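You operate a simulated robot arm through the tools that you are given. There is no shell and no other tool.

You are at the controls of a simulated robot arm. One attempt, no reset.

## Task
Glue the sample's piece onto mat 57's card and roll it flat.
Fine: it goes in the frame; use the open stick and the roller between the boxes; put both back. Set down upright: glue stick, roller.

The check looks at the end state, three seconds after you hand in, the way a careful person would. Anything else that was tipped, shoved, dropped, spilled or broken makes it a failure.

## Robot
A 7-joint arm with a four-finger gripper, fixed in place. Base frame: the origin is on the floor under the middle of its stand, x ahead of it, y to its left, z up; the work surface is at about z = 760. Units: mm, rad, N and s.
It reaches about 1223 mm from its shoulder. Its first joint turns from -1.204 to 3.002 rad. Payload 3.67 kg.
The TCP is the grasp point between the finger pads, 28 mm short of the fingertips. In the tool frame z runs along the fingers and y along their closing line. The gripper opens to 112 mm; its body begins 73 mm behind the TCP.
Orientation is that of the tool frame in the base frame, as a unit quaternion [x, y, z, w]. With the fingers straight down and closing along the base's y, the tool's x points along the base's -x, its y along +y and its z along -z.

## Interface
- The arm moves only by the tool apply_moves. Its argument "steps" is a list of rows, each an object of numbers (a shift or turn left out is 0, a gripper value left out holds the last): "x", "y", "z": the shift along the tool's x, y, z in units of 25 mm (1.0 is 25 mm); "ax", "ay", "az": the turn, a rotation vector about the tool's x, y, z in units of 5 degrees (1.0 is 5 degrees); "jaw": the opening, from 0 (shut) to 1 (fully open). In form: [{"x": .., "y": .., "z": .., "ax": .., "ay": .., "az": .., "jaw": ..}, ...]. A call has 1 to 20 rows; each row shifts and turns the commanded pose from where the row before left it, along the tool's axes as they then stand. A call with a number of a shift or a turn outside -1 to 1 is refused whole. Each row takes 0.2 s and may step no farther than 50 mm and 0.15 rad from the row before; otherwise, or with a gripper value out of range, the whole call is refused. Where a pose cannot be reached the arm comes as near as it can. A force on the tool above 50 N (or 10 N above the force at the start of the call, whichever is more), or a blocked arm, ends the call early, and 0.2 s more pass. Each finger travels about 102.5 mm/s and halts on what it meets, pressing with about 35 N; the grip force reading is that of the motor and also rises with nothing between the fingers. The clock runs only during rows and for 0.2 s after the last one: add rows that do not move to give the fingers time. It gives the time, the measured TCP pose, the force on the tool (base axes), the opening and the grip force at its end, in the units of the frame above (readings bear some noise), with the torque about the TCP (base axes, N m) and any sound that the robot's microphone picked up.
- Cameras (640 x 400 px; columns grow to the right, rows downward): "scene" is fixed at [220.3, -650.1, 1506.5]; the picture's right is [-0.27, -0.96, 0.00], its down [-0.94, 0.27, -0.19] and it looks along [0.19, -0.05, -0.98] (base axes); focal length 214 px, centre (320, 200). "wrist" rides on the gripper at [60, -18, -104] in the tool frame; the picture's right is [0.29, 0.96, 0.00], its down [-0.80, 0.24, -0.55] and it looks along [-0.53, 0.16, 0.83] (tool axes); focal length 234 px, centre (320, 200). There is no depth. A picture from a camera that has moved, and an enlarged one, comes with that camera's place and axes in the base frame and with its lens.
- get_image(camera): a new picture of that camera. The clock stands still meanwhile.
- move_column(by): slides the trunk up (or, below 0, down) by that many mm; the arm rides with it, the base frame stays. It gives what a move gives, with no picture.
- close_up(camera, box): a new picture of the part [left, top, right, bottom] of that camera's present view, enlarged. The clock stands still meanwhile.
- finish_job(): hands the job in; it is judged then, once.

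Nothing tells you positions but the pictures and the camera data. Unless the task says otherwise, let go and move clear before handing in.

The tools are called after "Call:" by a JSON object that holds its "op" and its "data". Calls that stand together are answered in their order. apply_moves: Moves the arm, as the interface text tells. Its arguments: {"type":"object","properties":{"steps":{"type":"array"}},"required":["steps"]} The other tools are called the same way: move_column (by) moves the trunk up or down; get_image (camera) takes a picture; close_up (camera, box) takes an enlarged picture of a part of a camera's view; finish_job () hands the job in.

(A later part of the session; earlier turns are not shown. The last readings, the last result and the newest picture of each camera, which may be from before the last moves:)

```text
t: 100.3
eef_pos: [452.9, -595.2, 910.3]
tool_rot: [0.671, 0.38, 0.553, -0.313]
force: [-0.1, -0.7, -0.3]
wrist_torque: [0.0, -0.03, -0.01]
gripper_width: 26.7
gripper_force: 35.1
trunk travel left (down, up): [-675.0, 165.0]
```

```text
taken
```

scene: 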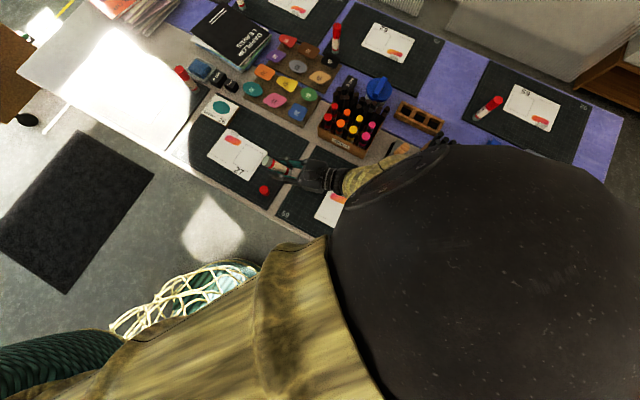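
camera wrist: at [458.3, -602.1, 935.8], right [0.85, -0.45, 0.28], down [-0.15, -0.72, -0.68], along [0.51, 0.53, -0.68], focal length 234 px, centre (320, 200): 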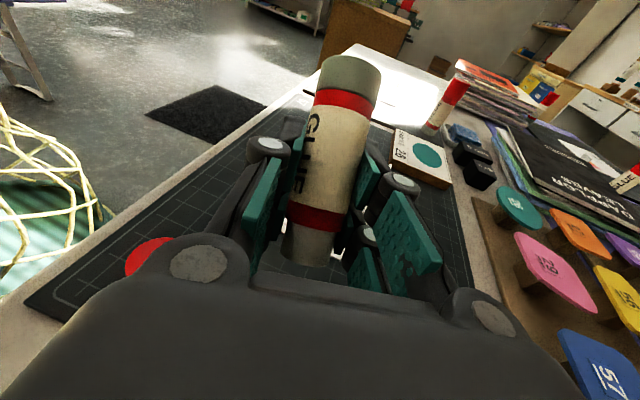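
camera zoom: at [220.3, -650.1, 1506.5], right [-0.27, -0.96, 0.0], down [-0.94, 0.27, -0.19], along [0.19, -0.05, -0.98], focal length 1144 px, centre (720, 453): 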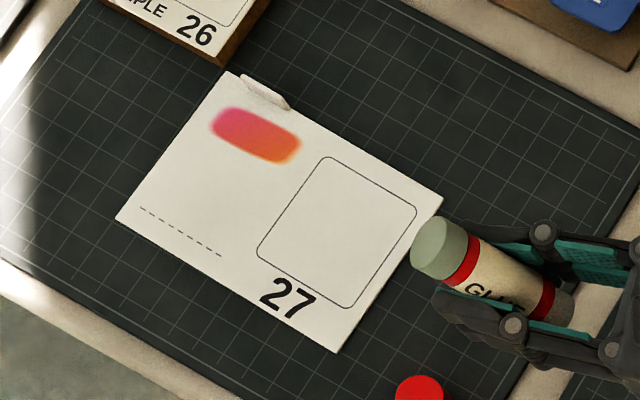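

The frame is clear and centred near (583, -479), about 75 × 86 mm, but there's no glue trace. I'll spin the stick tip-up to inspect the glue end.

Call:
{"op": "apply_moves", "data": {"steps": [{"az": -1}, {"az": -1}, {"az": -1}, {"az": -1}, {"az": -1}, {"az": -1}, {"az": -1}, {"az": -1}, {"az": -1}, {"az": -1}, {"az": -1}, {"az": -1}, {"az": -1}, {"az": -1}, {"az": -1}, {"az": -1}, {"az": -1}, {"az": -1}]}}

Call:
{"op": "close_up", "data": {"camera": "scene", "box": [230, 130, 330, 220]}}

Call:
{"op": "close_up", "data": {"camera": "wrist", "box": [220, 40, 440, 300]}}

```text
t: 104.1
eef_pos: [454.5, -594.3, 909.2]
tool_rot: [0.206, 0.743, 0.614, 0.17]
force: [-0.1, 0.4, 0.2]
wrist_torque: [0.02, 0.01, 0.0]
gripper_width: 26.4
gripper_force: 34.5
trunk travel left (down, up): [-675.0, 165.0]
```

```text
4.44 times, centred on (280, 175) of scene
camera zoom: at [220.3, -650.1, 1506.5], right [-0.27, -0.96, 0.0], down [-0.94, 0.27, -0.19], along [0.19, -0.05, -0.98], focal length 953 px, centre (498, 311)
```

zoom: 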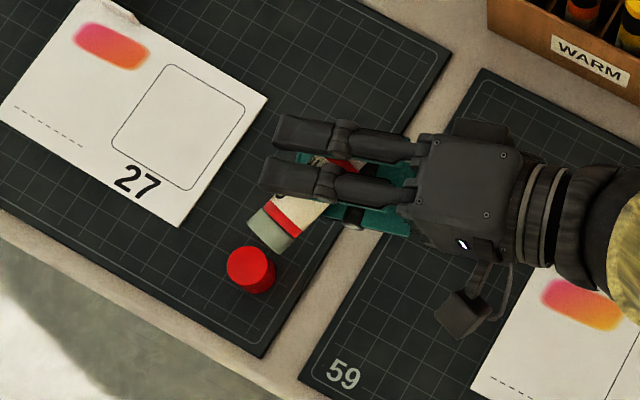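

```text
1.54 times, centred on (330, 170) of wrist
camera zoom: at [351.1, -655.1, 910.1], right [-0.16, 0.3, 0.94], down [0.43, -0.84, 0.34], along [0.89, 0.45, 0.0], focal length 360 px, centre (305, 246)
```

zoom: 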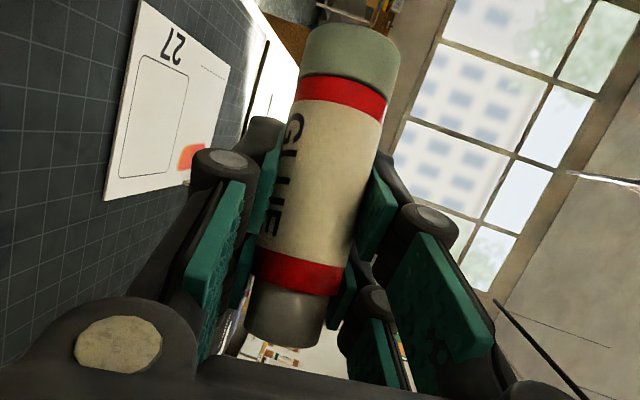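

Call:
{"op": "apply_moves", "data": {"steps": [{"az": -1}, {"az": -1}, {"az": -1}, {"az": -1}, {"az": -1}, {"az": -1}, {"az": -1}, {"az": -1}, {"az": -1}, {"az": -1}, {"az": -1}, {"az": -1}, {"az": -1}, {"az": -1}, {"az": -1}, {"az": -1}, {"az": -1}, {"az": -1}]}}

Call:
{"op": "close_up", "data": {"camera": "scene", "box": [230, 130, 330, 220]}}

Call:
{"op": "close_up", "data": {"camera": "wrist", "box": [220, 40, 440, 300]}}

```text
t: 107.9
eef_pos: [455.6, -595.5, 909.3]
tool_rot: [-0.38, 0.67, 0.315, 0.554]
force: [1.2, 0.1, -0.6]
wrist_torque: [0.02, -0.01, -0.01]
gripper_width: 26.9
gripper_force: 35.3
trunk travel left (down, up): [-675.0, 165.0]
```

```text
4.44 times, centred on (280, 175) of scene
camera zoom: at [220.3, -650.1, 1506.5], right [-0.27, -0.96, 0.0], down [-0.94, 0.27, -0.19], along [0.19, -0.05, -0.98], focal length 953 px, centre (498, 311)
```

zoom: 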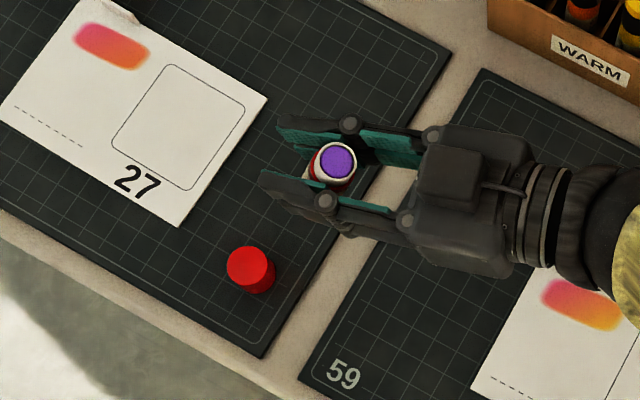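

```text
1.54 times, centred on (330, 170) of wrist
camera zoom: at [413.7, -702.2, 868.7], right [-0.85, 0.45, -0.28], down [-0.41, -0.22, 0.89], along [0.34, 0.87, 0.36], focal length 360 px, centre (305, 246)
```

zoom: 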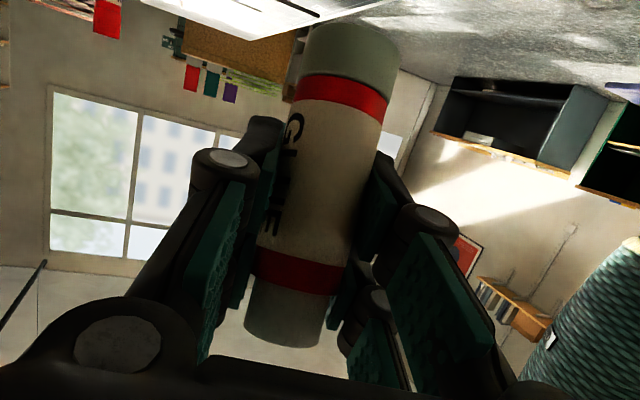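

The glue is now about flush inside the collar. A tighter zoom will show whether it still protrudes.

Call:
{"op": "close_up", "data": {"camera": "scene", "box": [270, 150, 300, 175]}}

```text
16.00 times, centred on (285, 162) of scene
camera zoom: at [220.3, -650.1, 1506.5], right [-0.27, -0.96, 0.0], down [-0.94, 0.27, -0.19], along [0.19, -0.05, -0.98], focal length 3432 px, centre (880, 800)
```

zoom: 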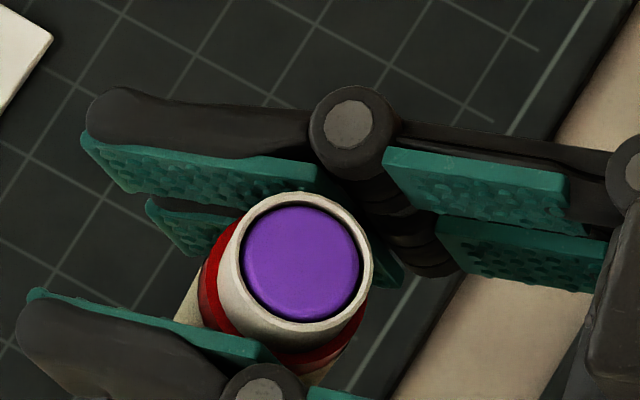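

Call:
{"op": "close_up", "data": {"camera": "scene", "box": [279, 160, 289, 172]}}

```text
16.00 times, centred on (284, 166) of scene
camera zoom: at [220.3, -650.1, 1506.5], right [-0.27, -0.96, 0.0], down [-0.94, 0.27, -0.19], along [0.19, -0.05, -0.98], focal length 3432 px, centre (896, 744)
```

zoom: 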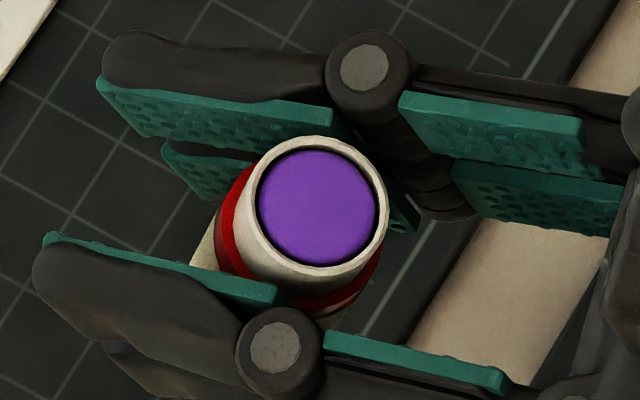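

The glue is flush with the rim. I'll check the card at maximum zoom for any faint trace from the test stroke.

Call:
{"op": "close_up", "data": {"camera": "scene", "box": [235, 140, 265, 165]}}

Call:
{"op": "close_up", "data": {"camera": "scene", "box": [225, 130, 255, 150]}}

```text
16.00 times, centred on (250, 152) of scene
camera zoom: at [220.3, -650.1, 1506.5], right [-0.27, -0.96, 0.0], down [-0.94, 0.27, -0.19], along [0.19, -0.05, -0.98], focal length 3432 px, centre (1440, 960)
```

zoom: 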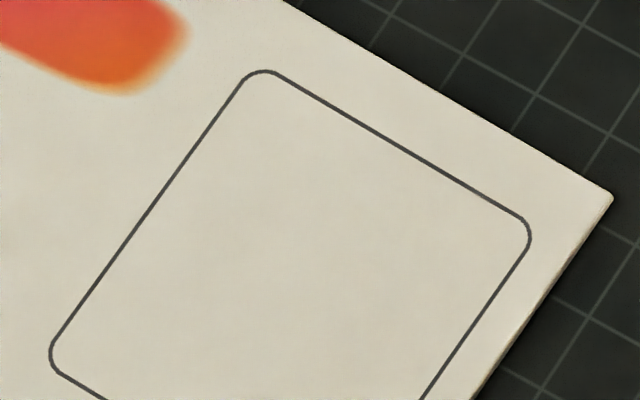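

```text
16.00 times, centred on (240, 140) of scene
camera zoom: at [220.3, -650.1, 1506.5], right [-0.27, -0.96, 0.0], down [-0.94, 0.27, -0.19], along [0.19, -0.05, -0.98], focal length 3432 px, centre (1600, 1160)
```

zoom: 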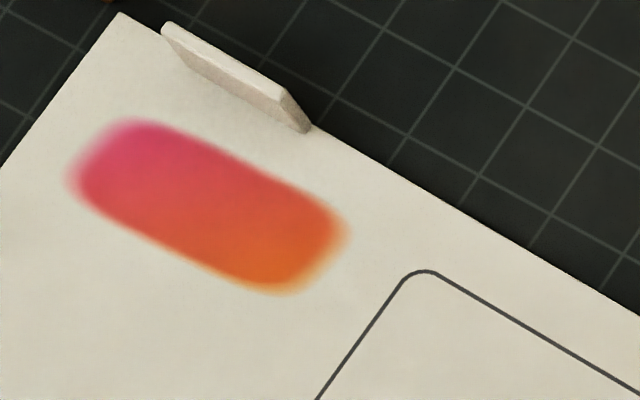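

No trace, so the tilted rim kept the flush glue off the paper. I'll re-angle the stick in the grip by pressing its base gently on a bare patch of mat with the tool steep, so the stick can stand near vertical, tip down. First I'll pitch the tool down in free air.

Call:
{"op": "apply_moves", "data": {"steps": [{"ay": 1}, {"ay": 1}, {"ay": 1}, {"ay": 1}, {"ay": 1}, {"ay": 1}, {"ay": 1}, {"ay": 1}, {"ay": 1}, {"ay": 1}, {"ay": 1}, {"ay": 1}]}}

Call:
{"op": "get_image", "data": {"camera": "wrist"}}

Call:
{"op": "close_up", "data": {"camera": "scene", "box": [200, 110, 360, 210]}}

```text
t: 110.5
eef_pos: [455.5, -592.2, 910.2]
tool_rot: [-0.486, 0.858, 0.081, 0.144]
force: [0.3, 0.0, -0.5]
wrist_torque: [-0.04, 0.0, 0.0]
gripper_width: 26.8
gripper_force: 35.1
trunk travel left (down, up): [-675.0, 165.0]
```

```text
taken
camera wrist: at [425.4, -680.1, 988.2], right [-0.96, 0.26, -0.09], down [0.09, 0.62, 0.78], along [0.26, 0.74, -0.61], focal length 234 px, centre (320, 200)
```

wrist: 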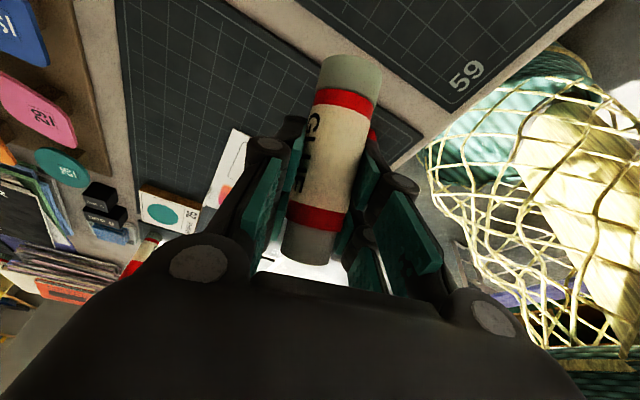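

```text
4.00 times, centred on (280, 160) of scene
camera zoom: at [220.3, -650.1, 1506.5], right [-0.27, -0.96, 0.0], down [-0.94, 0.27, -0.19], along [0.19, -0.05, -0.98], focal length 858 px, centre (480, 360)
```

zoom: 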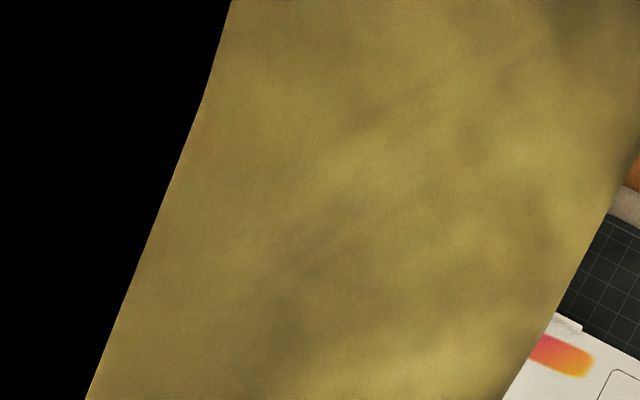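

The tool is steep now. I'll move over the bare patch at right-centre of mat 57 and then lower with the trunk.

Call:
{"op": "apply_moves", "data": {"steps": [{"x": -0.233, "y": -0.925, "z": 0.08}, {"x": -0.233, "y": -0.925, "z": 0.08}, {"x": -0.233, "y": -0.925, "z": 0.08}, {"x": -0.233, "y": -0.925, "z": 0.08}, {"x": -0.233, "y": -0.925, "z": 0.08}]}}

Call:
{"op": "get_image", "data": {"camera": "scene"}}

Call:
{"op": "get_image", "data": {"camera": "wrist"}}

```text
t: 111.7
eef_pos: [570.8, -627.6, 908.8]
tool_rot: [-0.485, 0.858, 0.084, 0.144]
force: [-0.4, 0.0, -0.9]
wrist_torque: [0.03, -0.02, 0.04]
gripper_width: 26.8
gripper_force: 34.7
trunk travel left (down, up): [-675.0, 165.0]
```

```text
taken
```

scene: 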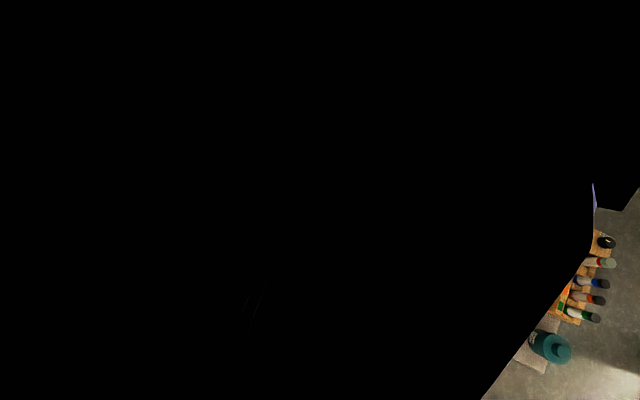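

```text
taken
camera wrist: at [540.6, -715.7, 985.6], right [-0.96, 0.26, -0.09], down [0.09, 0.61, 0.79], along [0.26, 0.75, -0.61], focal length 234 px, centre (320, 200)
```

wrist: 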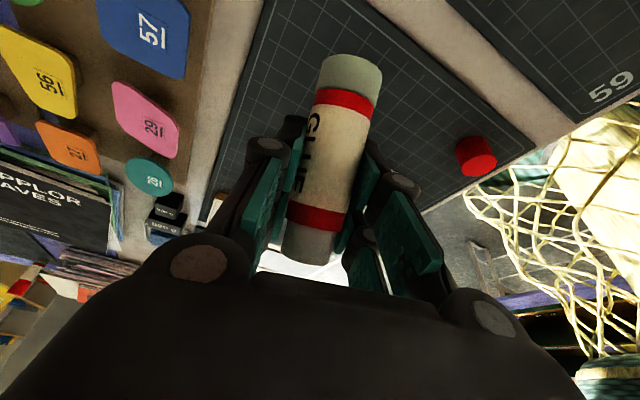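

The elbow is covering the scene camera. Lowering the trunk 80 mm should uncover it and bring the base near the mat.

Call:
{"op": "move_column", "data": {"by": -80}}

Call:
{"op": "get_image", "data": {"camera": "scene"}}

Call:
{"op": "get_image", "data": {"camera": "wrist"}}

```text
t: 112.9
eef_pos: [570.7, -628.7, 830.0]
tool_rot: [-0.485, 0.858, 0.082, 0.144]
force: [-0.2, -0.4, -1.3]
wrist_torque: [0.03, 0.01, 0.0]
gripper_width: 26.7
gripper_force: 34.9
trunk travel left (down, up): [-595.0, 245.0]
```

```text
taken
```

scene: 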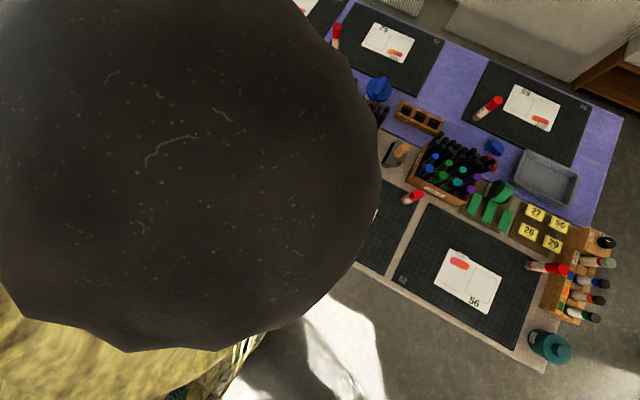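

```text
taken
camera wrist: at [540.0, -715.3, 906.4], right [-0.96, 0.26, -0.09], down [0.09, 0.61, 0.79], along [0.26, 0.75, -0.61], focal length 234 px, centre (320, 200)
```

wrist: 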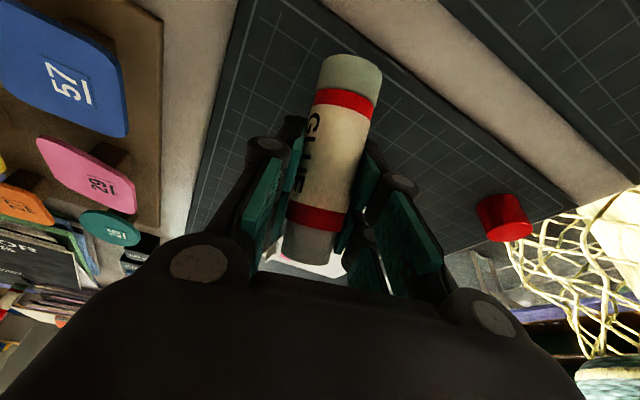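

I have a clear view of the base over bare mat. I'll lower until the base touches, watching the force.

Call:
{"op": "apply_moves", "data": {"steps": [{"x": 0.065, "z": 0.19}, {"x": 0.065, "z": 0.19}, {"x": 0}]}}

Call:
{"op": "apply_moves", "data": {"steps": [{"x": 0.026, "z": 0.076}, {"x": 0.026, "z": 0.076}, {"x": 0}]}}

Call:
{"op": "apply_moves", "data": {"steps": [{"x": 0.026, "z": 0.076}, {"x": 0}]}}

```text
t: 113.7
eef_pos: [570.3, -627.2, 818.9]
tool_rot: [-0.485, 0.858, 0.082, 0.145]
force: [0.3, 0.1, -0.8]
wrist_torque: [0.03, 0.0, -0.05]
gripper_width: 26.9
gripper_force: 35.0
trunk travel left (down, up): [-595.0, 245.0]
```

```text
t: 114.5
eef_pos: [570.6, -627.6, 816.0]
tool_rot: [-0.485, 0.859, 0.082, 0.145]
force: [-1.1, -0.5, 3.3]
wrist_torque: [-0.14, 0.05, 0.05]
gripper_width: 26.6
gripper_force: 34.8
trunk travel left (down, up): [-595.0, 245.0]
```

```text
t: 115.1
eef_pos: [571.5, -626.3, 814.9]
tool_rot: [-0.486, 0.858, 0.08, 0.146]
force: [-1.2, -5.4, 20.5]
wrist_torque: [-0.8, 0.39, 0.05]
gripper_width: 26.6
gripper_force: 35.0
trunk travel left (down, up): [-595.0, 245.0]
```

The base touched at z ≈ 815, about 30 mm behind the TCP. I'll keep pressing in 1.5 mm increments to pivot the stick.

Call:
{"op": "apply_moves", "data": {"steps": [{"x": 0.02, "z": 0.057}, {"x": 0}]}}

Call:
{"op": "apply_moves", "data": {"steps": [{"x": 0.02, "z": 0.057}, {"x": 0}]}}

Call:
{"op": "apply_moves", "data": {"steps": [{"x": 0.02, "z": 0.057}, {"x": 0}]}}

Call:
{"op": "get_image", "data": {"camera": "wrist"}}

```text
t: 115.7
eef_pos: [571.5, -625.7, 814.7]
tool_rot: [-0.486, 0.858, 0.082, 0.146]
force: [3.6, 1.1, 24.1]
wrist_torque: [-0.61, 0.19, 0.07]
gripper_width: 26.5
gripper_force: 34.6
trunk travel left (down, up): [-595.0, 245.0]
```

```text
t: 116.3
eef_pos: [570.0, -626.3, 811.9]
tool_rot: [-0.485, 0.858, 0.082, 0.146]
force: [4.3, 4.6, 23.6]
wrist_torque: [-0.46, 0.23, 0.04]
gripper_width: 26.8
gripper_force: 34.7
trunk travel left (down, up): [-595.0, 245.0]
```

```text
t: 116.9
eef_pos: [570.1, -626.1, 810.1]
tool_rot: [-0.485, 0.859, 0.081, 0.145]
force: [2.4, 3.2, 22.7]
wrist_torque: [-0.47, 0.25, 0.0]
gripper_width: 26.7
gripper_force: 35.5
trunk travel left (down, up): [-595.0, 245.0]
```

```text
taken
camera wrist: at [539.0, -713.9, 887.6], right [-0.96, 0.26, -0.1], down [0.09, 0.61, 0.78], along [0.26, 0.75, -0.61], focal length 234 px, centre (320, 200)
```

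wrist: 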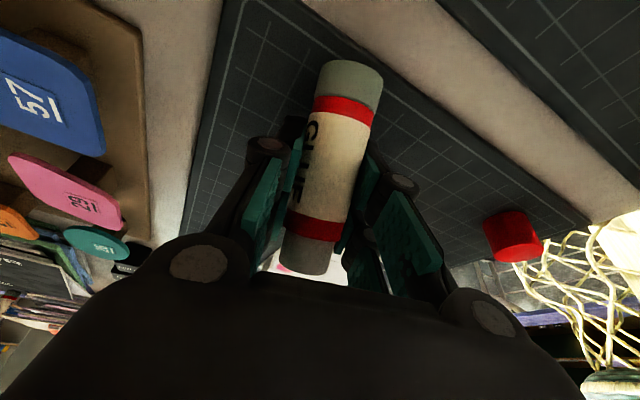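

The force holds steady near 24 N, so the stick is slipping in the grip as intended. I'll keep going in small steps.

Call:
{"op": "apply_moves", "data": {"steps": [{"x": 0.026, "z": 0.076}, {"x": 0}]}}

Call:
{"op": "apply_moves", "data": {"steps": [{"x": 0.026, "z": 0.076}, {"x": 0}]}}

Call:
{"op": "apply_moves", "data": {"steps": [{"x": 0.026, "z": 0.076}, {"x": 0}]}}

Call:
{"op": "get_image", "data": {"camera": "wrist"}}

```text
t: 117.5
eef_pos: [569.2, -627.1, 807.3]
tool_rot: [-0.486, 0.858, 0.082, 0.145]
force: [0.8, 1.8, 22.4]
wrist_torque: [-0.53, 0.35, -0.01]
gripper_width: 26.6
gripper_force: 35.0
trunk travel left (down, up): [-595.0, 245.0]
```

```text
t: 118.1
eef_pos: [569.3, -626.7, 805.7]
tool_rot: [-0.486, 0.858, 0.081, 0.145]
force: [1.4, -0.3, 21.9]
wrist_torque: [-0.65, 0.33, 0.0]
gripper_width: 26.2
gripper_force: 35.3
trunk travel left (down, up): [-595.0, 245.0]
```

```text
t: 118.7
eef_pos: [569.8, -626.2, 804.6]
tool_rot: [-0.485, 0.859, 0.081, 0.144]
force: [0.7, 1.6, 22.5]
wrist_torque: [-0.55, 0.38, 0.01]
gripper_width: 26.4
gripper_force: 34.8
trunk travel left (down, up): [-595.0, 245.0]
```

```text
taken
camera wrist: at [538.9, -713.8, 881.0], right [-0.96, 0.26, -0.1], down [0.09, 0.61, 0.78], along [0.26, 0.75, -0.61], focal length 234 px, centre (320, 200)
```

wrist: 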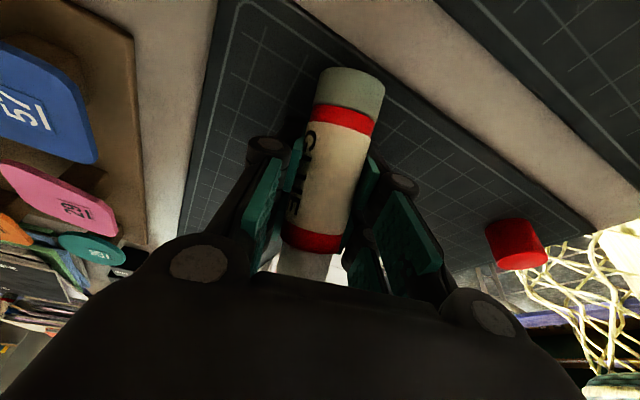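

The stick has slid back about 9 mm and pivoted roughly 7°. Dragging forward while pressing should favour pivoting over sliding, so I'll try that.

Call:
{"op": "apply_moves", "data": {"steps": [{"x": -0.104, "z": 0.067}, {"x": 0}]}}

Call:
{"op": "apply_moves", "data": {"steps": [{"x": -0.104, "z": 0.067}, {"x": 0}]}}

Call:
{"op": "apply_moves", "data": {"steps": [{"x": -0.104, "z": 0.067}, {"x": 0}]}}

Call:
{"op": "get_image", "data": {"camera": "wrist"}}

```text
t: 119.3
eef_pos: [569.0, -623.3, 801.6]
tool_rot: [-0.485, 0.859, 0.082, 0.145]
force: [-3.7, -5.4, 15.1]
wrist_torque: [-0.65, 0.39, 0.05]
gripper_width: 26.3
gripper_force: 35.2
trunk travel left (down, up): [-595.0, 245.0]
```

```text
t: 119.9
eef_pos: [572.8, -620.8, 800.2]
tool_rot: [-0.486, 0.858, 0.083, 0.144]
force: [-5.0, -5.5, 9.2]
wrist_torque: [-0.48, 0.37, -0.02]
gripper_width: 26.0
gripper_force: 35.1
trunk travel left (down, up): [-595.0, 245.0]
```

```text
t: 120.5
eef_pos: [575.6, -619.1, 800.5]
tool_rot: [-0.485, 0.858, 0.081, 0.145]
force: [-3.2, -4.5, 10.4]
wrist_torque: [-0.51, 0.37, 0.01]
gripper_width: 26.1
gripper_force: 35.3
trunk travel left (down, up): [-595.0, 245.0]
```

```text
taken
camera wrist: at [544.2, -706.2, 877.6], right [-0.96, 0.26, -0.1], down [0.09, 0.61, 0.79], along [0.26, 0.75, -0.61], focal length 234 px, centre (320, 200)
```

wrist: 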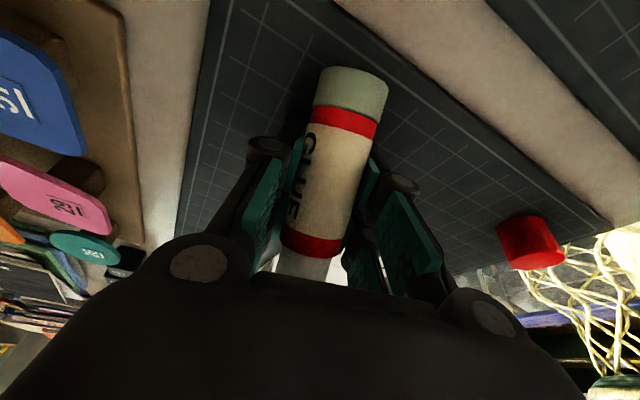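

The drag is pivoting it, with about 9° of inward lean left. I'll lift, make the tool less steep (about 55°), and press and drag again.

Call:
{"op": "apply_moves", "data": {"steps": [{"x": -0.16, "z": -0.45}, {"ay": -0.8}, {"ay": -0.8}, {"ay": -0.8}, {"ay": -0.8}, {"x": 0}]}}

Call:
{"op": "get_image", "data": {"camera": "wrist"}}

```text
t: 121.9
eef_pos: [575.4, -621.2, 810.6]
tool_rot: [-0.469, 0.83, 0.15, 0.263]
force: [-0.3, 0.9, -0.8]
wrist_torque: [-0.01, -0.01, 0.0]
gripper_width: 26.2
gripper_force: 34.9
trunk travel left (down, up): [-595.0, 245.0]
```

```text
taken
camera wrist: at [535.5, -725.4, 860.2], right [-0.94, 0.29, -0.16], down [-0.03, 0.41, 0.91], along [0.33, 0.87, -0.37], focal length 234 px, centre (320, 200)
```

wrist: 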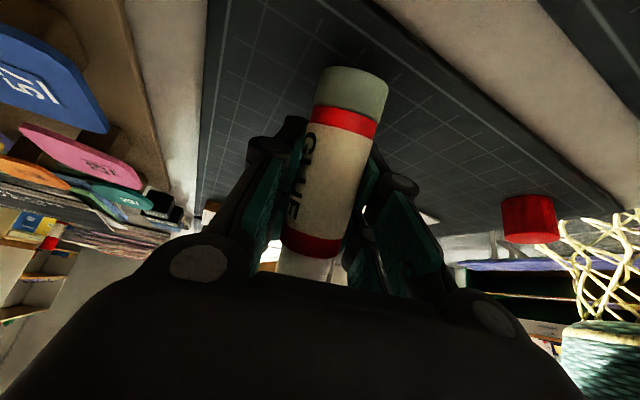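

Call:
{"op": "apply_moves", "data": {"steps": [{"x": 0.046, "z": 0.065}, {"x": 0}]}}

Call:
{"op": "apply_moves", "data": {"steps": [{"x": -0.075, "z": 0.102}, {"x": 0}]}}

Call:
{"op": "apply_moves", "data": {"steps": [{"x": -0.075, "z": 0.102}, {"x": 0}]}}

Call:
{"op": "apply_moves", "data": {"steps": [{"x": -0.075, "z": 0.102}, {"x": 0}]}}

Call:
{"op": "get_image", "data": {"camera": "wrist"}}

```text
t: 122.5
eef_pos: [574.0, -618.0, 811.7]
tool_rot: [-0.469, 0.83, 0.149, 0.263]
force: [0.2, -1.3, -0.1]
wrist_torque: [0.05, 0.01, 0.01]
gripper_width: 26.1
gripper_force: 35.1
trunk travel left (down, up): [-595.0, 245.0]
```

```text
t: 123.1
eef_pos: [577.0, -615.1, 810.8]
tool_rot: [-0.47, 0.83, 0.148, 0.262]
force: [-0.5, 0.2, -0.5]
wrist_torque: [0.0, -0.03, -0.01]
gripper_width: 26.2
gripper_force: 35.2
trunk travel left (down, up): [-595.0, 245.0]
```

```text
t: 123.7
eef_pos: [578.7, -615.2, 809.4]
tool_rot: [-0.47, 0.829, 0.149, 0.263]
force: [-0.2, -3.0, 4.7]
wrist_torque: [-0.26, 0.03, 0.09]
gripper_width: 26.1
gripper_force: 35.5
trunk travel left (down, up): [-595.0, 245.0]
```

```text
t: 124.3
eef_pos: [579.2, -614.4, 808.6]
tool_rot: [-0.469, 0.829, 0.148, 0.264]
force: [-4.7, -10.5, 15.6]
wrist_torque: [-0.77, 0.4, 0.04]
gripper_width: 26.4
gripper_force: 35.5
trunk travel left (down, up): [-595.0, 245.0]
```

```text
taken
camera wrist: at [540.0, -715.9, 858.0], right [-0.94, 0.29, -0.17], down [-0.03, 0.41, 0.91], along [0.33, 0.86, -0.38], focal length 234 px, centre (320, 200)
```

wrist: 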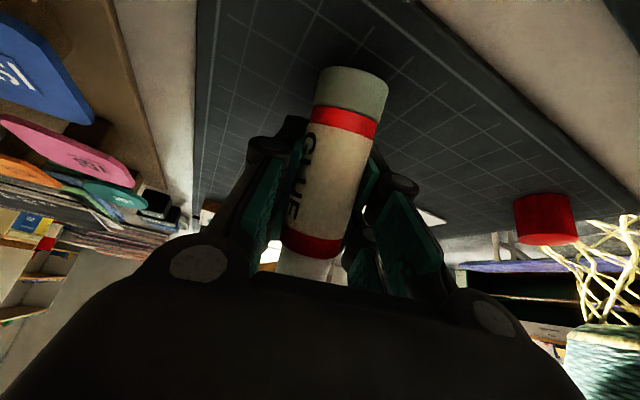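

Call:
{"op": "apply_moves", "data": {"steps": [{"x": -0.075, "z": 0.102}, {"x": 0}]}}

Call:
{"op": "apply_moves", "data": {"steps": [{"x": -0.075, "z": 0.102}, {"x": 0}]}}

Call:
{"op": "apply_moves", "data": {"steps": [{"x": -0.075, "z": 0.102}, {"x": 0}]}}

Call:
{"op": "apply_moves", "data": {"steps": [{"x": -0.075, "z": 0.102}, {"x": 0}]}}

Call:
{"op": "get_image", "data": {"camera": "wrist"}}

```text
t: 124.9
eef_pos: [581.9, -608.1, 808.1]
tool_rot: [-0.47, 0.829, 0.149, 0.263]
force: [-2.1, -8.1, 12.6]
wrist_torque: [-0.63, 0.29, 0.02]
gripper_width: 26.2
gripper_force: 35.1
trunk travel left (down, up): [-595.0, 245.0]
```

```text
t: 125.5
eef_pos: [583.2, -606.3, 808.0]
tool_rot: [-0.47, 0.829, 0.149, 0.263]
force: [-4.2, -8.4, 15.8]
wrist_torque: [-0.71, 0.34, 0.11]
gripper_width: 26.3
gripper_force: 34.8
trunk travel left (down, up): [-595.0, 245.0]
```

```text
t: 126.1
eef_pos: [584.8, -604.4, 805.1]
tool_rot: [-0.47, 0.829, 0.149, 0.263]
force: [-2.7, -4.5, 18.2]
wrist_torque: [-0.63, 0.46, -0.01]
gripper_width: 26.4
gripper_force: 34.7
trunk travel left (down, up): [-595.0, 245.0]
```

```text
t: 126.7
eef_pos: [585.8, -601.9, 803.0]
tool_rot: [-0.469, 0.83, 0.149, 0.264]
force: [-3.8, -7.9, 13.6]
wrist_torque: [-0.65, 0.36, 0.05]
gripper_width: 27.4
gripper_force: 34.8
trunk travel left (down, up): [-595.0, 245.0]
```

```text
taken
camera wrist: at [545.8, -704.7, 853.4], right [-0.94, 0.29, -0.17], down [-0.03, 0.41, 0.91], along [0.33, 0.87, -0.37], focal length 234 px, centre (320, 200)
```

wrist: 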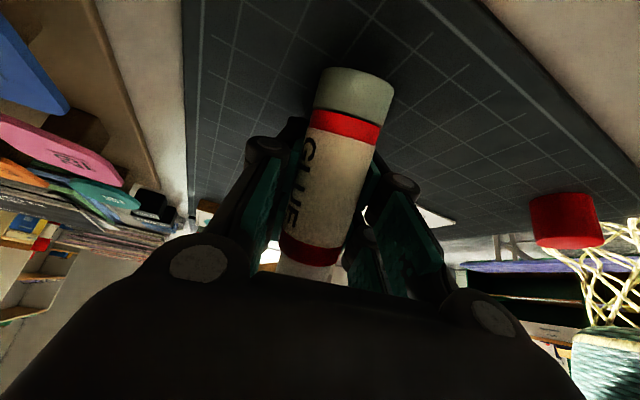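

The stick is now about perpendicular to the fingers, based on the base's apparent size and position. I'll do one more short pivot to lean it slightly outward, so it stands nearly vertical when the tool is 10° below level.

Call:
{"op": "apply_moves", "data": {"steps": [{"x": -0.14, "z": -0.2}, {"x": -0.07, "z": -0.1}, {"ay": -0.8}, {"ay": -0.8}, {"x": 0}]}}

Call:
{"op": "apply_moves", "data": {"steps": [{"x": 0.11, "z": 0.12}, {"x": 0}]}}

Call:
{"op": "apply_moves", "data": {"steps": [{"x": -0.06, "z": 0.11}, {"x": 0}]}}

Call:
{"op": "apply_moves", "data": {"steps": [{"x": -0.06, "z": 0.11}, {"x": 0}]}}

Call:
{"op": "get_image", "data": {"camera": "wrist"}}

```text
t: 127.9
eef_pos: [585.6, -605.3, 811.6]
tool_rot: [-0.457, 0.809, 0.183, 0.321]
force: [-0.8, 0.1, -1.1]
wrist_torque: [-0.02, -0.02, -0.01]
gripper_width: 26.0
gripper_force: 34.7
trunk travel left (down, up): [-595.0, 245.0]
```

```text
t: 128.5
eef_pos: [586.0, -601.9, 810.1]
tool_rot: [-0.457, 0.81, 0.181, 0.32]
force: [0.0, 0.1, 0.1]
wrist_torque: [0.04, -0.01, 0.03]
gripper_width: 25.8
gripper_force: 34.8
trunk travel left (down, up): [-595.0, 245.0]
```

```text
t: 129.1
eef_pos: [587.2, -596.3, 810.1]
tool_rot: [-0.459, 0.809, 0.182, 0.319]
force: [0.1, -0.3, -0.3]
wrist_torque: [-0.01, 0.04, 0.0]
gripper_width: 26.2
gripper_force: 35.1
trunk travel left (down, up): [-595.0, 245.0]
```

```text
t: 129.7
eef_pos: [588.9, -594.8, 808.7]
tool_rot: [-0.459, 0.809, 0.181, 0.32]
force: [-0.8, 4.6, 11.5]
wrist_torque: [-0.05, 0.16, -0.09]
gripper_width: 26.1
gripper_force: 35.0
trunk travel left (down, up): [-595.0, 245.0]
```

```text
taken
camera wrist: at [546.7, -703.1, 842.1], right [-0.93, 0.31, -0.2], down [-0.1, 0.3, 0.95], along [0.36, 0.9, -0.24], focal length 234 px, centre (320, 200)
```

wrist: 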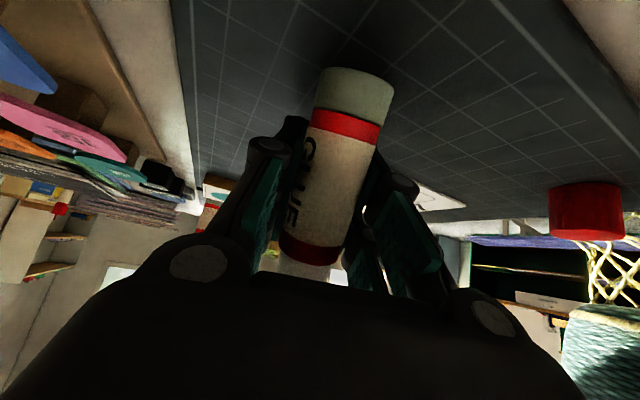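

Call:
{"op": "apply_moves", "data": {"steps": [{"x": -0.06, "z": 0.11}, {"x": 0}]}}

Call:
{"op": "apply_moves", "data": {"steps": [{"x": -0.06, "z": 0.11}, {"x": 0}]}}

Call:
{"op": "apply_moves", "data": {"steps": [{"x": -0.05, "z": 0.12}, {"x": 0}]}}

Call:
{"op": "get_image", "data": {"camera": "wrist"}}

```text
t: 130.3
eef_pos: [589.2, -594.0, 806.3]
tool_rot: [-0.458, 0.809, 0.181, 0.321]
force: [-1.8, -4.8, 20.9]
wrist_torque: [-0.66, 0.32, 0.04]
gripper_width: 27.3
gripper_force: 34.8
trunk travel left (down, up): [-595.0, 245.0]
```

```text
t: 130.9
eef_pos: [590.8, -589.5, 802.8]
tool_rot: [-0.457, 0.81, 0.182, 0.32]
force: [-1.2, 2.5, 5.4]
wrist_torque: [-0.04, 0.09, -0.02]
gripper_width: 29.7
gripper_force: 35.5
trunk travel left (down, up): [-595.0, 245.0]
```

```text
t: 131.5
eef_pos: [594.0, -588.0, 802.7]
tool_rot: [-0.457, 0.81, 0.182, 0.32]
force: [0.3, 0.2, -0.7]
wrist_torque: [-0.02, 0.02, 0.0]
gripper_width: 31.1
gripper_force: 34.7
trunk travel left (down, up): [-595.0, 245.0]
```

```text
taken
camera wrist: at [549.9, -697.4, 836.1], right [-0.93, 0.31, -0.2], down [-0.1, 0.3, 0.95], along [0.36, 0.9, -0.24], focal length 234 px, centre (320, 200)
```

wrist: 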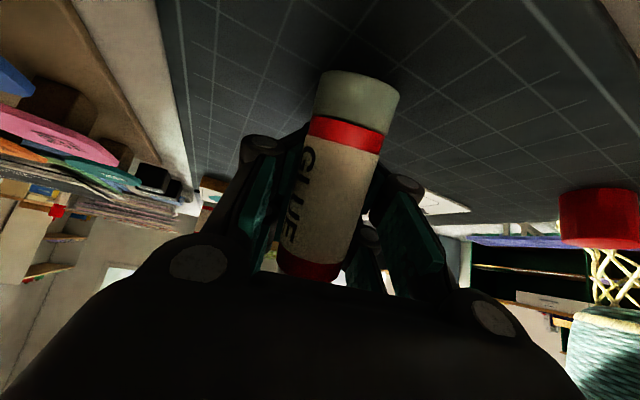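

The jaw width jumped from 26 to 31 mm, so the stick has shifted in the grip. I'll zoom in before moving on.

Call:
{"op": "close_up", "data": {"camera": "wrist", "box": [220, 40, 440, 300]}}

Call:
{"op": "get_image", "data": {"camera": "scene"}}

```text
1.54 times, centred on (330, 170) of wrist
camera zoom: at [549.9, -697.4, 836.1], right [-0.93, 0.31, -0.2], down [-0.1, 0.3, 0.95], along [0.36, 0.9, -0.24], focal length 360 px, centre (305, 246)
```

zoom: 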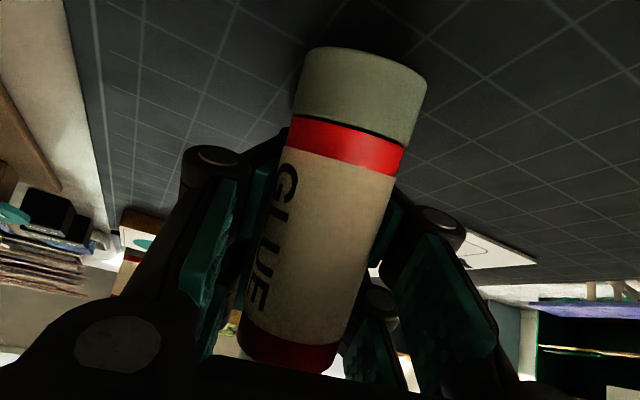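

```text
taken
```

scene: 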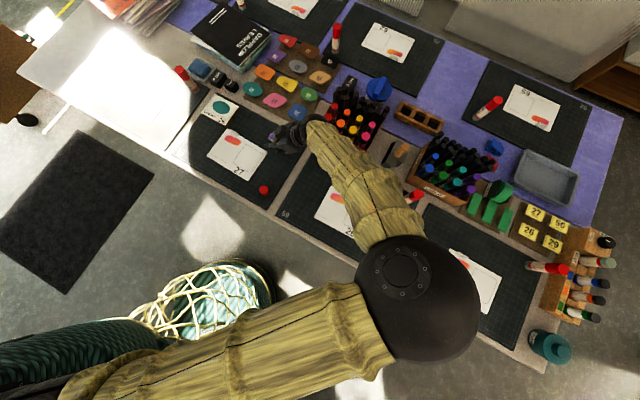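

Call:
{"op": "close_up", "data": {"camera": "scene", "box": [260, 115, 320, 160]}}

Call:
{"op": "close_up", "data": {"camera": "scene", "box": [270, 125, 295, 150]}}

```text
8.89 times, centred on (290, 138) of scene
camera zoom: at [220.3, -650.1, 1506.5], right [-0.27, -0.96, 0.0], down [-0.94, 0.27, -0.19], along [0.19, -0.05, -0.98], focal length 1906 px, centre (587, 756)
```

zoom: 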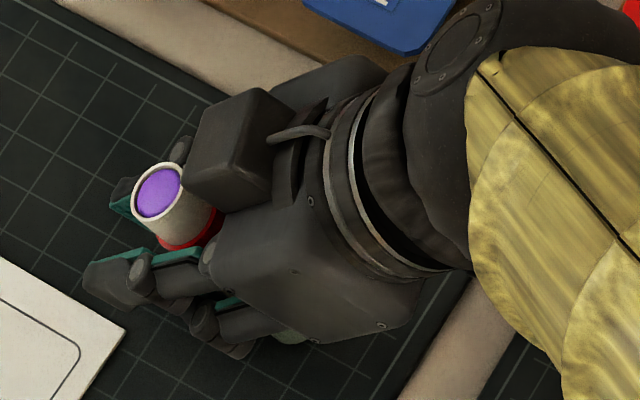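

```text
16.00 times, centred on (282, 138) of scene
camera zoom: at [220.3, -650.1, 1506.5], right [-0.27, -0.96, 0.0], down [-0.94, 0.27, -0.19], along [0.19, -0.05, -0.98], focal length 3432 px, centre (920, 1200)
```

zoom: 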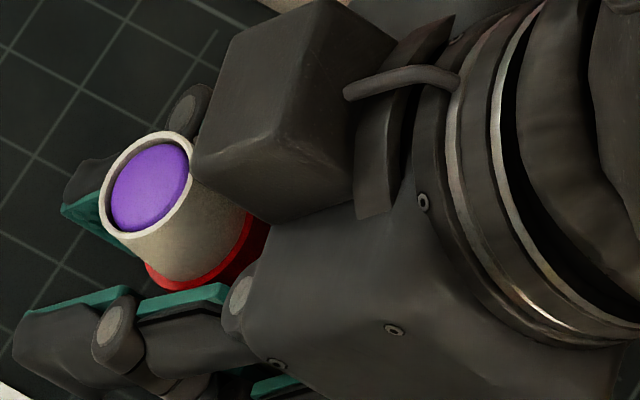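

The pressing pushed the stick about 25 mm toward the palm without pivoting it. A better plan is to stand the stick on the 23 mm sample block and regrasp it nearly level there. The camera will have clearance past the block, so I'll end up with a much straighter stick. I'll lift and reorient first.

Call:
{"op": "apply_moves", "data": {"steps": [{"x": -0.685, "z": -0.73}, {"x": -0.685, "z": -0.73}, {"x": -0.685, "z": -0.73}, {"x": -0.685, "z": -0.73}, {"x": -0.685, "z": -0.73}]}}

Call:
{"op": "apply_moves", "data": {"steps": [{"ay": -1}, {"ay": -1}, {"ay": -1}, {"ay": -1}, {"ay": -1}, {"ay": -0.7}]}}

Call:
{"op": "get_image", "data": {"camera": "scene"}}

Call:
{"op": "get_image", "data": {"camera": "wrist"}}

```text
t: 132.7
eef_pos: [594.9, -582.5, 930.7]
tool_rot: [-0.458, 0.81, 0.181, 0.319]
force: [-0.5, 0.0, -0.7]
wrist_torque: [0.04, 0.02, 0.05]
gripper_width: 32.1
gripper_force: 35.1
trunk travel left (down, up): [-595.0, 245.0]
```

```text
t: 134.1
eef_pos: [592.7, -588.6, 929.6]
tool_rot: [-0.399, 0.706, 0.288, 0.509]
force: [0.5, 0.5, 0.2]
wrist_torque: [-0.03, 0.0, 0.06]
gripper_width: 16.8
gripper_force: 0.0
trunk travel left (down, up): [-595.0, 245.0]
```

```text
taken
```

scene: 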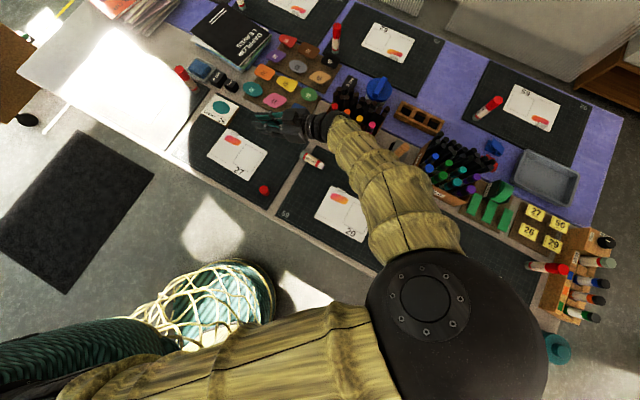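

```text
taken
camera wrist: at [549.6, -699.5, 904.2], right [-0.87, 0.42, -0.27], down [-0.35, -0.11, 0.93], along [0.36, 0.9, 0.24], focal length 234 px, centre (320, 200)
```

wrist: 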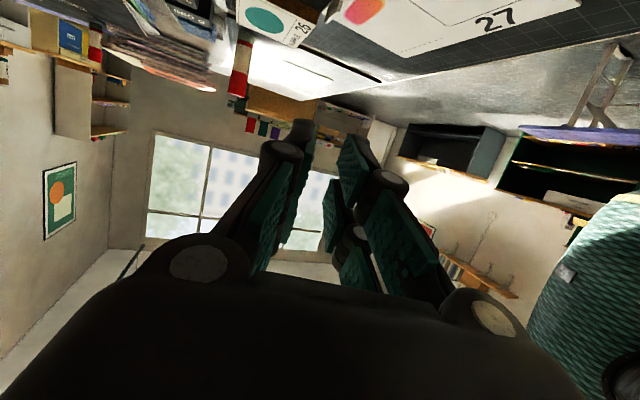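

The stick slipped out and dropped, and now lies on its side on the mat to the right. Lying flat actually allows a pen-like grip from above. First I'll check where it landed and whether anything else was disturbed.

Call:
{"op": "close_up", "data": {"camera": "scene", "box": [280, 135, 350, 185]}}

Call:
{"op": "close_up", "data": {"camera": "scene", "box": [180, 80, 340, 205]}}

Call:
{"op": "close_up", "data": {"camera": "scene", "box": [298, 150, 328, 172]}}

```text
8.00 times, centred on (315, 160) of scene
camera zoom: at [220.3, -650.1, 1506.5], right [-0.27, -0.96, 0.0], down [-0.94, 0.27, -0.19], along [0.19, -0.05, -0.98], focal length 1716 px, centre (360, 520)
```

zoom: 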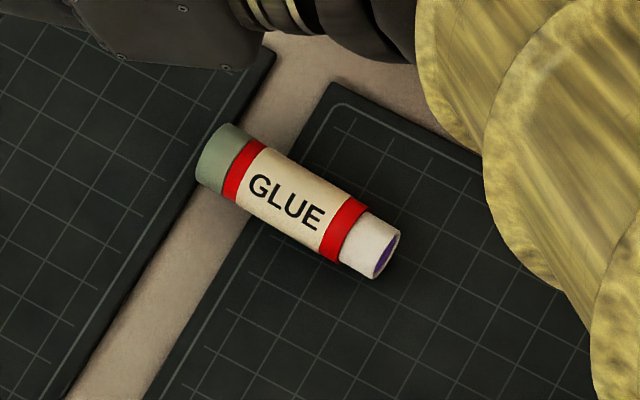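

```text
3.20 times, centred on (260, 142) of scene
camera zoom: at [220.3, -650.1, 1506.5], right [-0.27, -0.96, 0.0], down [-0.94, 0.27, -0.19], along [0.19, -0.05, -0.98], focal length 686 px, centre (512, 384)
```

zoom: 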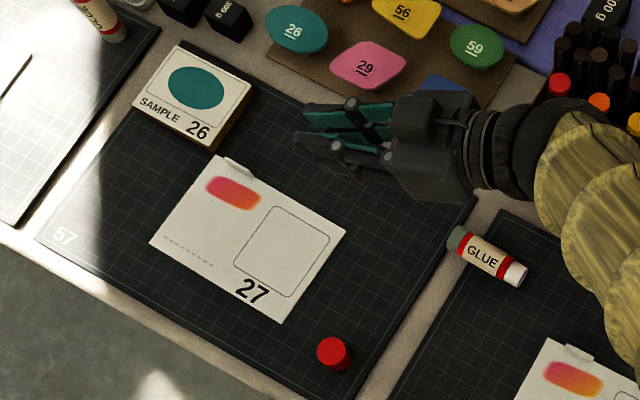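

```text
16.00 times, centred on (313, 161) of scene
camera zoom: at [220.3, -650.1, 1506.5], right [-0.27, -0.96, 0.0], down [-0.94, 0.27, -0.19], along [0.19, -0.05, -0.98], focal length 3432 px, centre (432, 824)
```

zoom: 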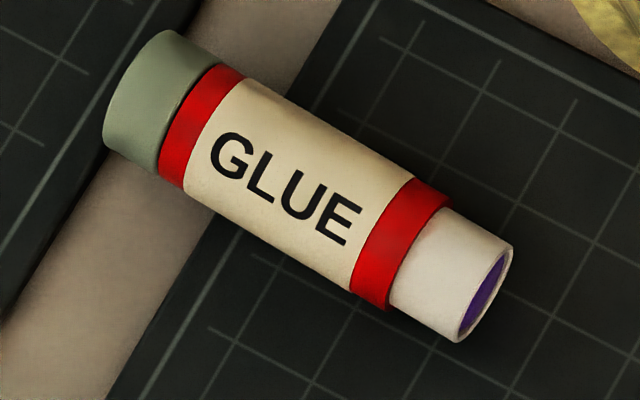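

Nothing else was disturbed. The stick lies along the table with its tip to the right, spanning roughly (540, -671) to (472, -734). I'll turn the tool to point down with a slight lean toward the tip, which gives a pen-like grip.

Call:
{"op": "apply_moves", "data": {"steps": [{"ax": 0.773, "az": 0.257, "jaw": 0.6}, {"ax": 0.773, "az": 0.257}, {"ax": 0.773, "az": 0.257}, {"ax": 0.773, "az": 0.257}, {"ay": 1}, {"ay": 1}, {"ay": 1}, {"ay": 1}, {"ay": 1}, {"ay": 1}, {"ay": 1}]}}

Call:
{"op": "apply_moves", "data": {"steps": [{"ay": 1}, {"ay": 1}, {"ay": 1}, {"ay": 1}, {"ay": 1}, {"ay": 1}, {"ay": 1}, {"ay": 1}, {"ay": 1}, {"ay": 1}, {"ay": 1}]}}

Call:
{"op": "get_image", "data": {"camera": "wrist"}}

Call:
{"op": "get_image", "data": {"camera": "scene"}}

```text
t: 136.5
eef_pos: [594.4, -588.3, 927.9]
tool_rot: [-0.346, 0.884, 0.114, 0.292]
force: [-0.3, -0.3, 0.1]
wrist_torque: [0.0, 0.01, -0.01]
gripper_width: 67.4
gripper_force: 0.1
trunk travel left (down, up): [-595.0, 245.0]
```

```text
t: 138.9
eef_pos: [594.1, -588.5, 929.2]
tool_rot: [-0.359, 0.919, -0.058, -0.15]
force: [0.6, -0.6, 0.4]
wrist_torque: [-0.03, 0.01, 0.02]
gripper_width: 67.3
gripper_force: 0.1
trunk travel left (down, up): [-595.0, 245.0]
```

```text
taken
camera wrist: at [589.6, -618.0, 1045.0], right [-0.85, 0.52, 0.09], down [0.52, 0.81, 0.27], along [0.07, 0.28, -0.96], focal length 234 px, centre (320, 200)
```

wrist: 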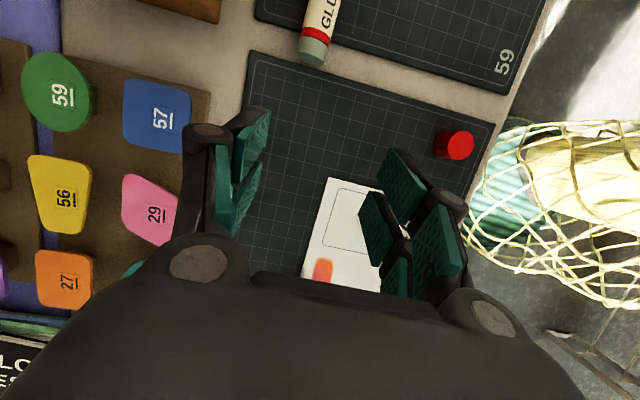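

```text
taken
```

scene: 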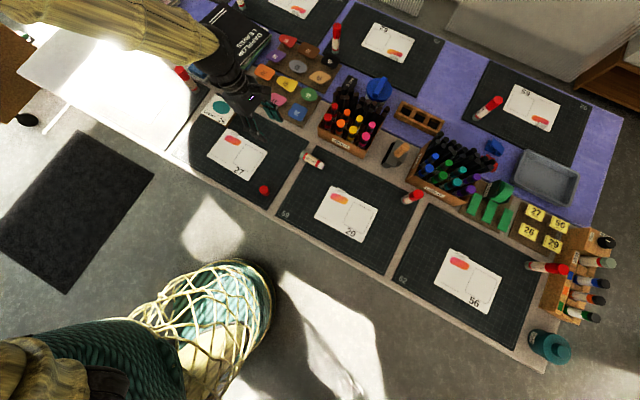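

The tool now points down with a 19° lean, and the arm has plenty of freedom. I'll move above the lying stick and refine its position.

Call:
{"op": "apply_moves", "data": {"steps": [{"x": 0.795, "y": -0.241, "z": 0.5}, {"x": 0.795, "y": -0.241, "z": 0.5}, {"x": 0.795, "y": -0.241, "z": 0.5}, {"x": 0.795, "y": -0.241, "z": 0.5}]}}

Call:
{"op": "get_image", "data": {"camera": "wrist"}}

Call:
{"op": "close_up", "data": {"camera": "scene", "box": [260, 120, 360, 190]}}

```text
t: 139.9
eef_pos: [543.1, -665.7, 905.9]
tool_rot: [-0.36, 0.919, -0.057, -0.148]
force: [-1.4, -0.4, -0.5]
wrist_torque: [-0.02, 0.03, 0.02]
gripper_width: 67.4
gripper_force: 0.0
trunk travel left (down, up): [-595.0, 245.0]
```

```text
taken
camera wrist: at [538.7, -697.4, 1022.9], right [-0.85, 0.52, 0.09], down [0.52, 0.81, 0.28], along [0.07, 0.28, -0.96], focal length 234 px, centre (320, 200)
```

wrist: 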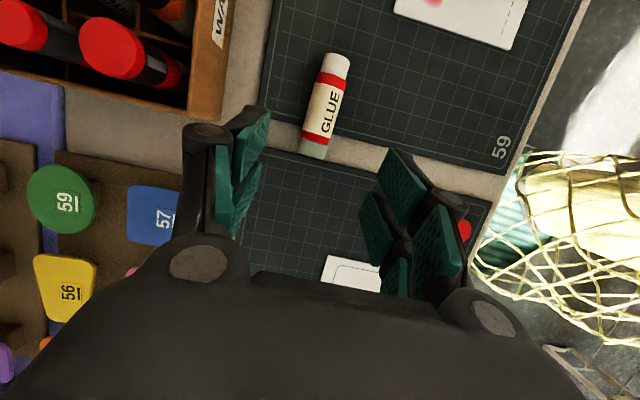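

```text
5.71 times, centred on (310, 155) of scene
camera zoom: at [220.3, -650.1, 1506.5], right [-0.27, -0.96, 0.0], down [-0.94, 0.27, -0.19], along [0.19, -0.05, -0.98], focal length 1226 px, centre (377, 457)
```

zoom: 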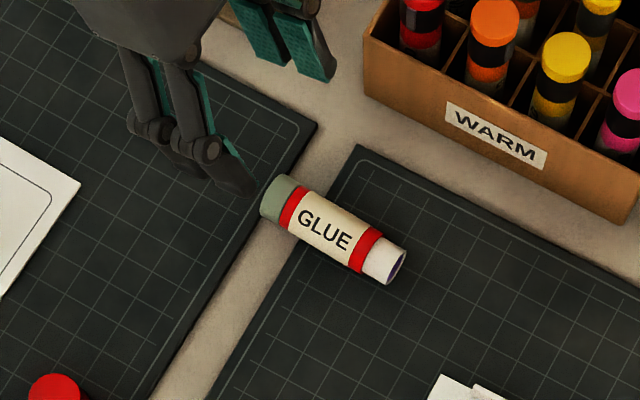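

Call:
{"op": "close_up", "data": {"camera": "wrist", "box": [260, 40, 390, 170]}}

```text
3.08 times, centred on (325, 105) of wrist
camera zoom: at [538.7, -697.4, 1022.9], right [-0.85, 0.52, 0.09], down [0.52, 0.81, 0.28], along [0.07, 0.28, -0.96], focal length 720 px, centre (305, 492)
```

zoom: 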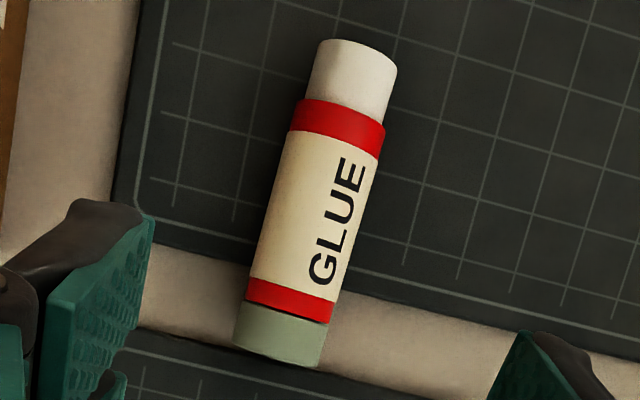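

The stick's axis is well matched by the tool. I'll reduce the lean to about 14° so both pad pairs catch it, and descend to just above it.

Call:
{"op": "apply_moves", "data": {"steps": [{"ay": -0.9}, {"x": 0.163, "y": -0.019, "z": 0.95}, {"x": 0.163, "y": -0.019, "z": 0.95}, {"x": 0.163, "y": -0.019, "z": 0.95}, {"x": 0}]}}

Call:
{"op": "get_image", "data": {"camera": "wrist"}}

Call:
{"op": "close_up", "data": {"camera": "scene", "box": [270, 120, 350, 190]}}

```text
t: 141.1
eef_pos: [520.9, -688.3, 837.9]
tool_rot: [-0.361, 0.925, -0.043, -0.111]
force: [-1.0, 1.1, -0.1]
wrist_torque: [-0.01, -0.02, -0.02]
gripper_width: 67.2
gripper_force: 0.1
trunk travel left (down, up): [-595.0, 245.0]
```

```text
taken
camera wrist: at [510.7, -725.3, 952.9], right [-0.85, 0.51, 0.07], down [0.5, 0.79, 0.35], along [0.12, 0.33, -0.94], focal length 234 px, centre (320, 200)
```

wrist: 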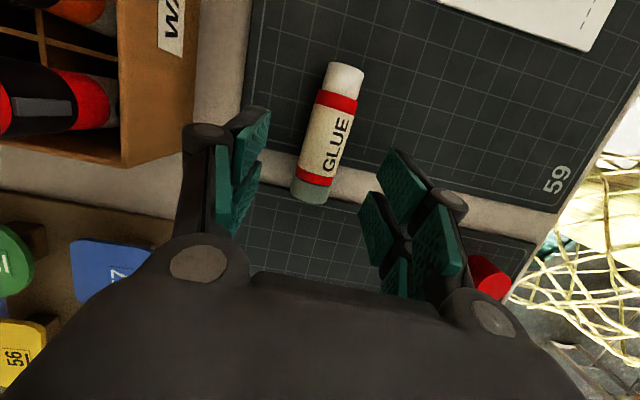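

```text
5.71 times, centred on (310, 155) of scene
camera zoom: at [220.3, -650.1, 1506.5], right [-0.27, -0.96, 0.0], down [-0.94, 0.27, -0.19], along [0.19, -0.05, -0.98], focal length 1226 px, centre (377, 457)
```

zoom: 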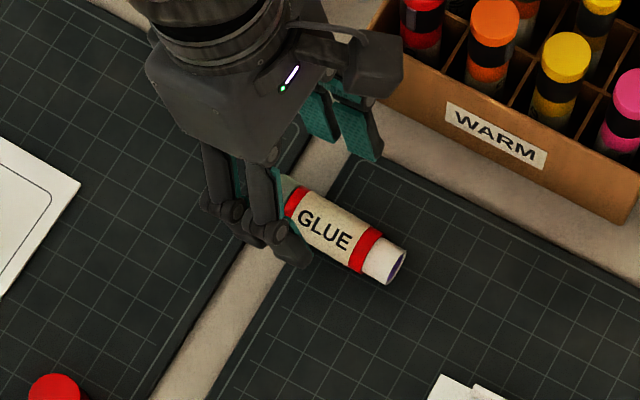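

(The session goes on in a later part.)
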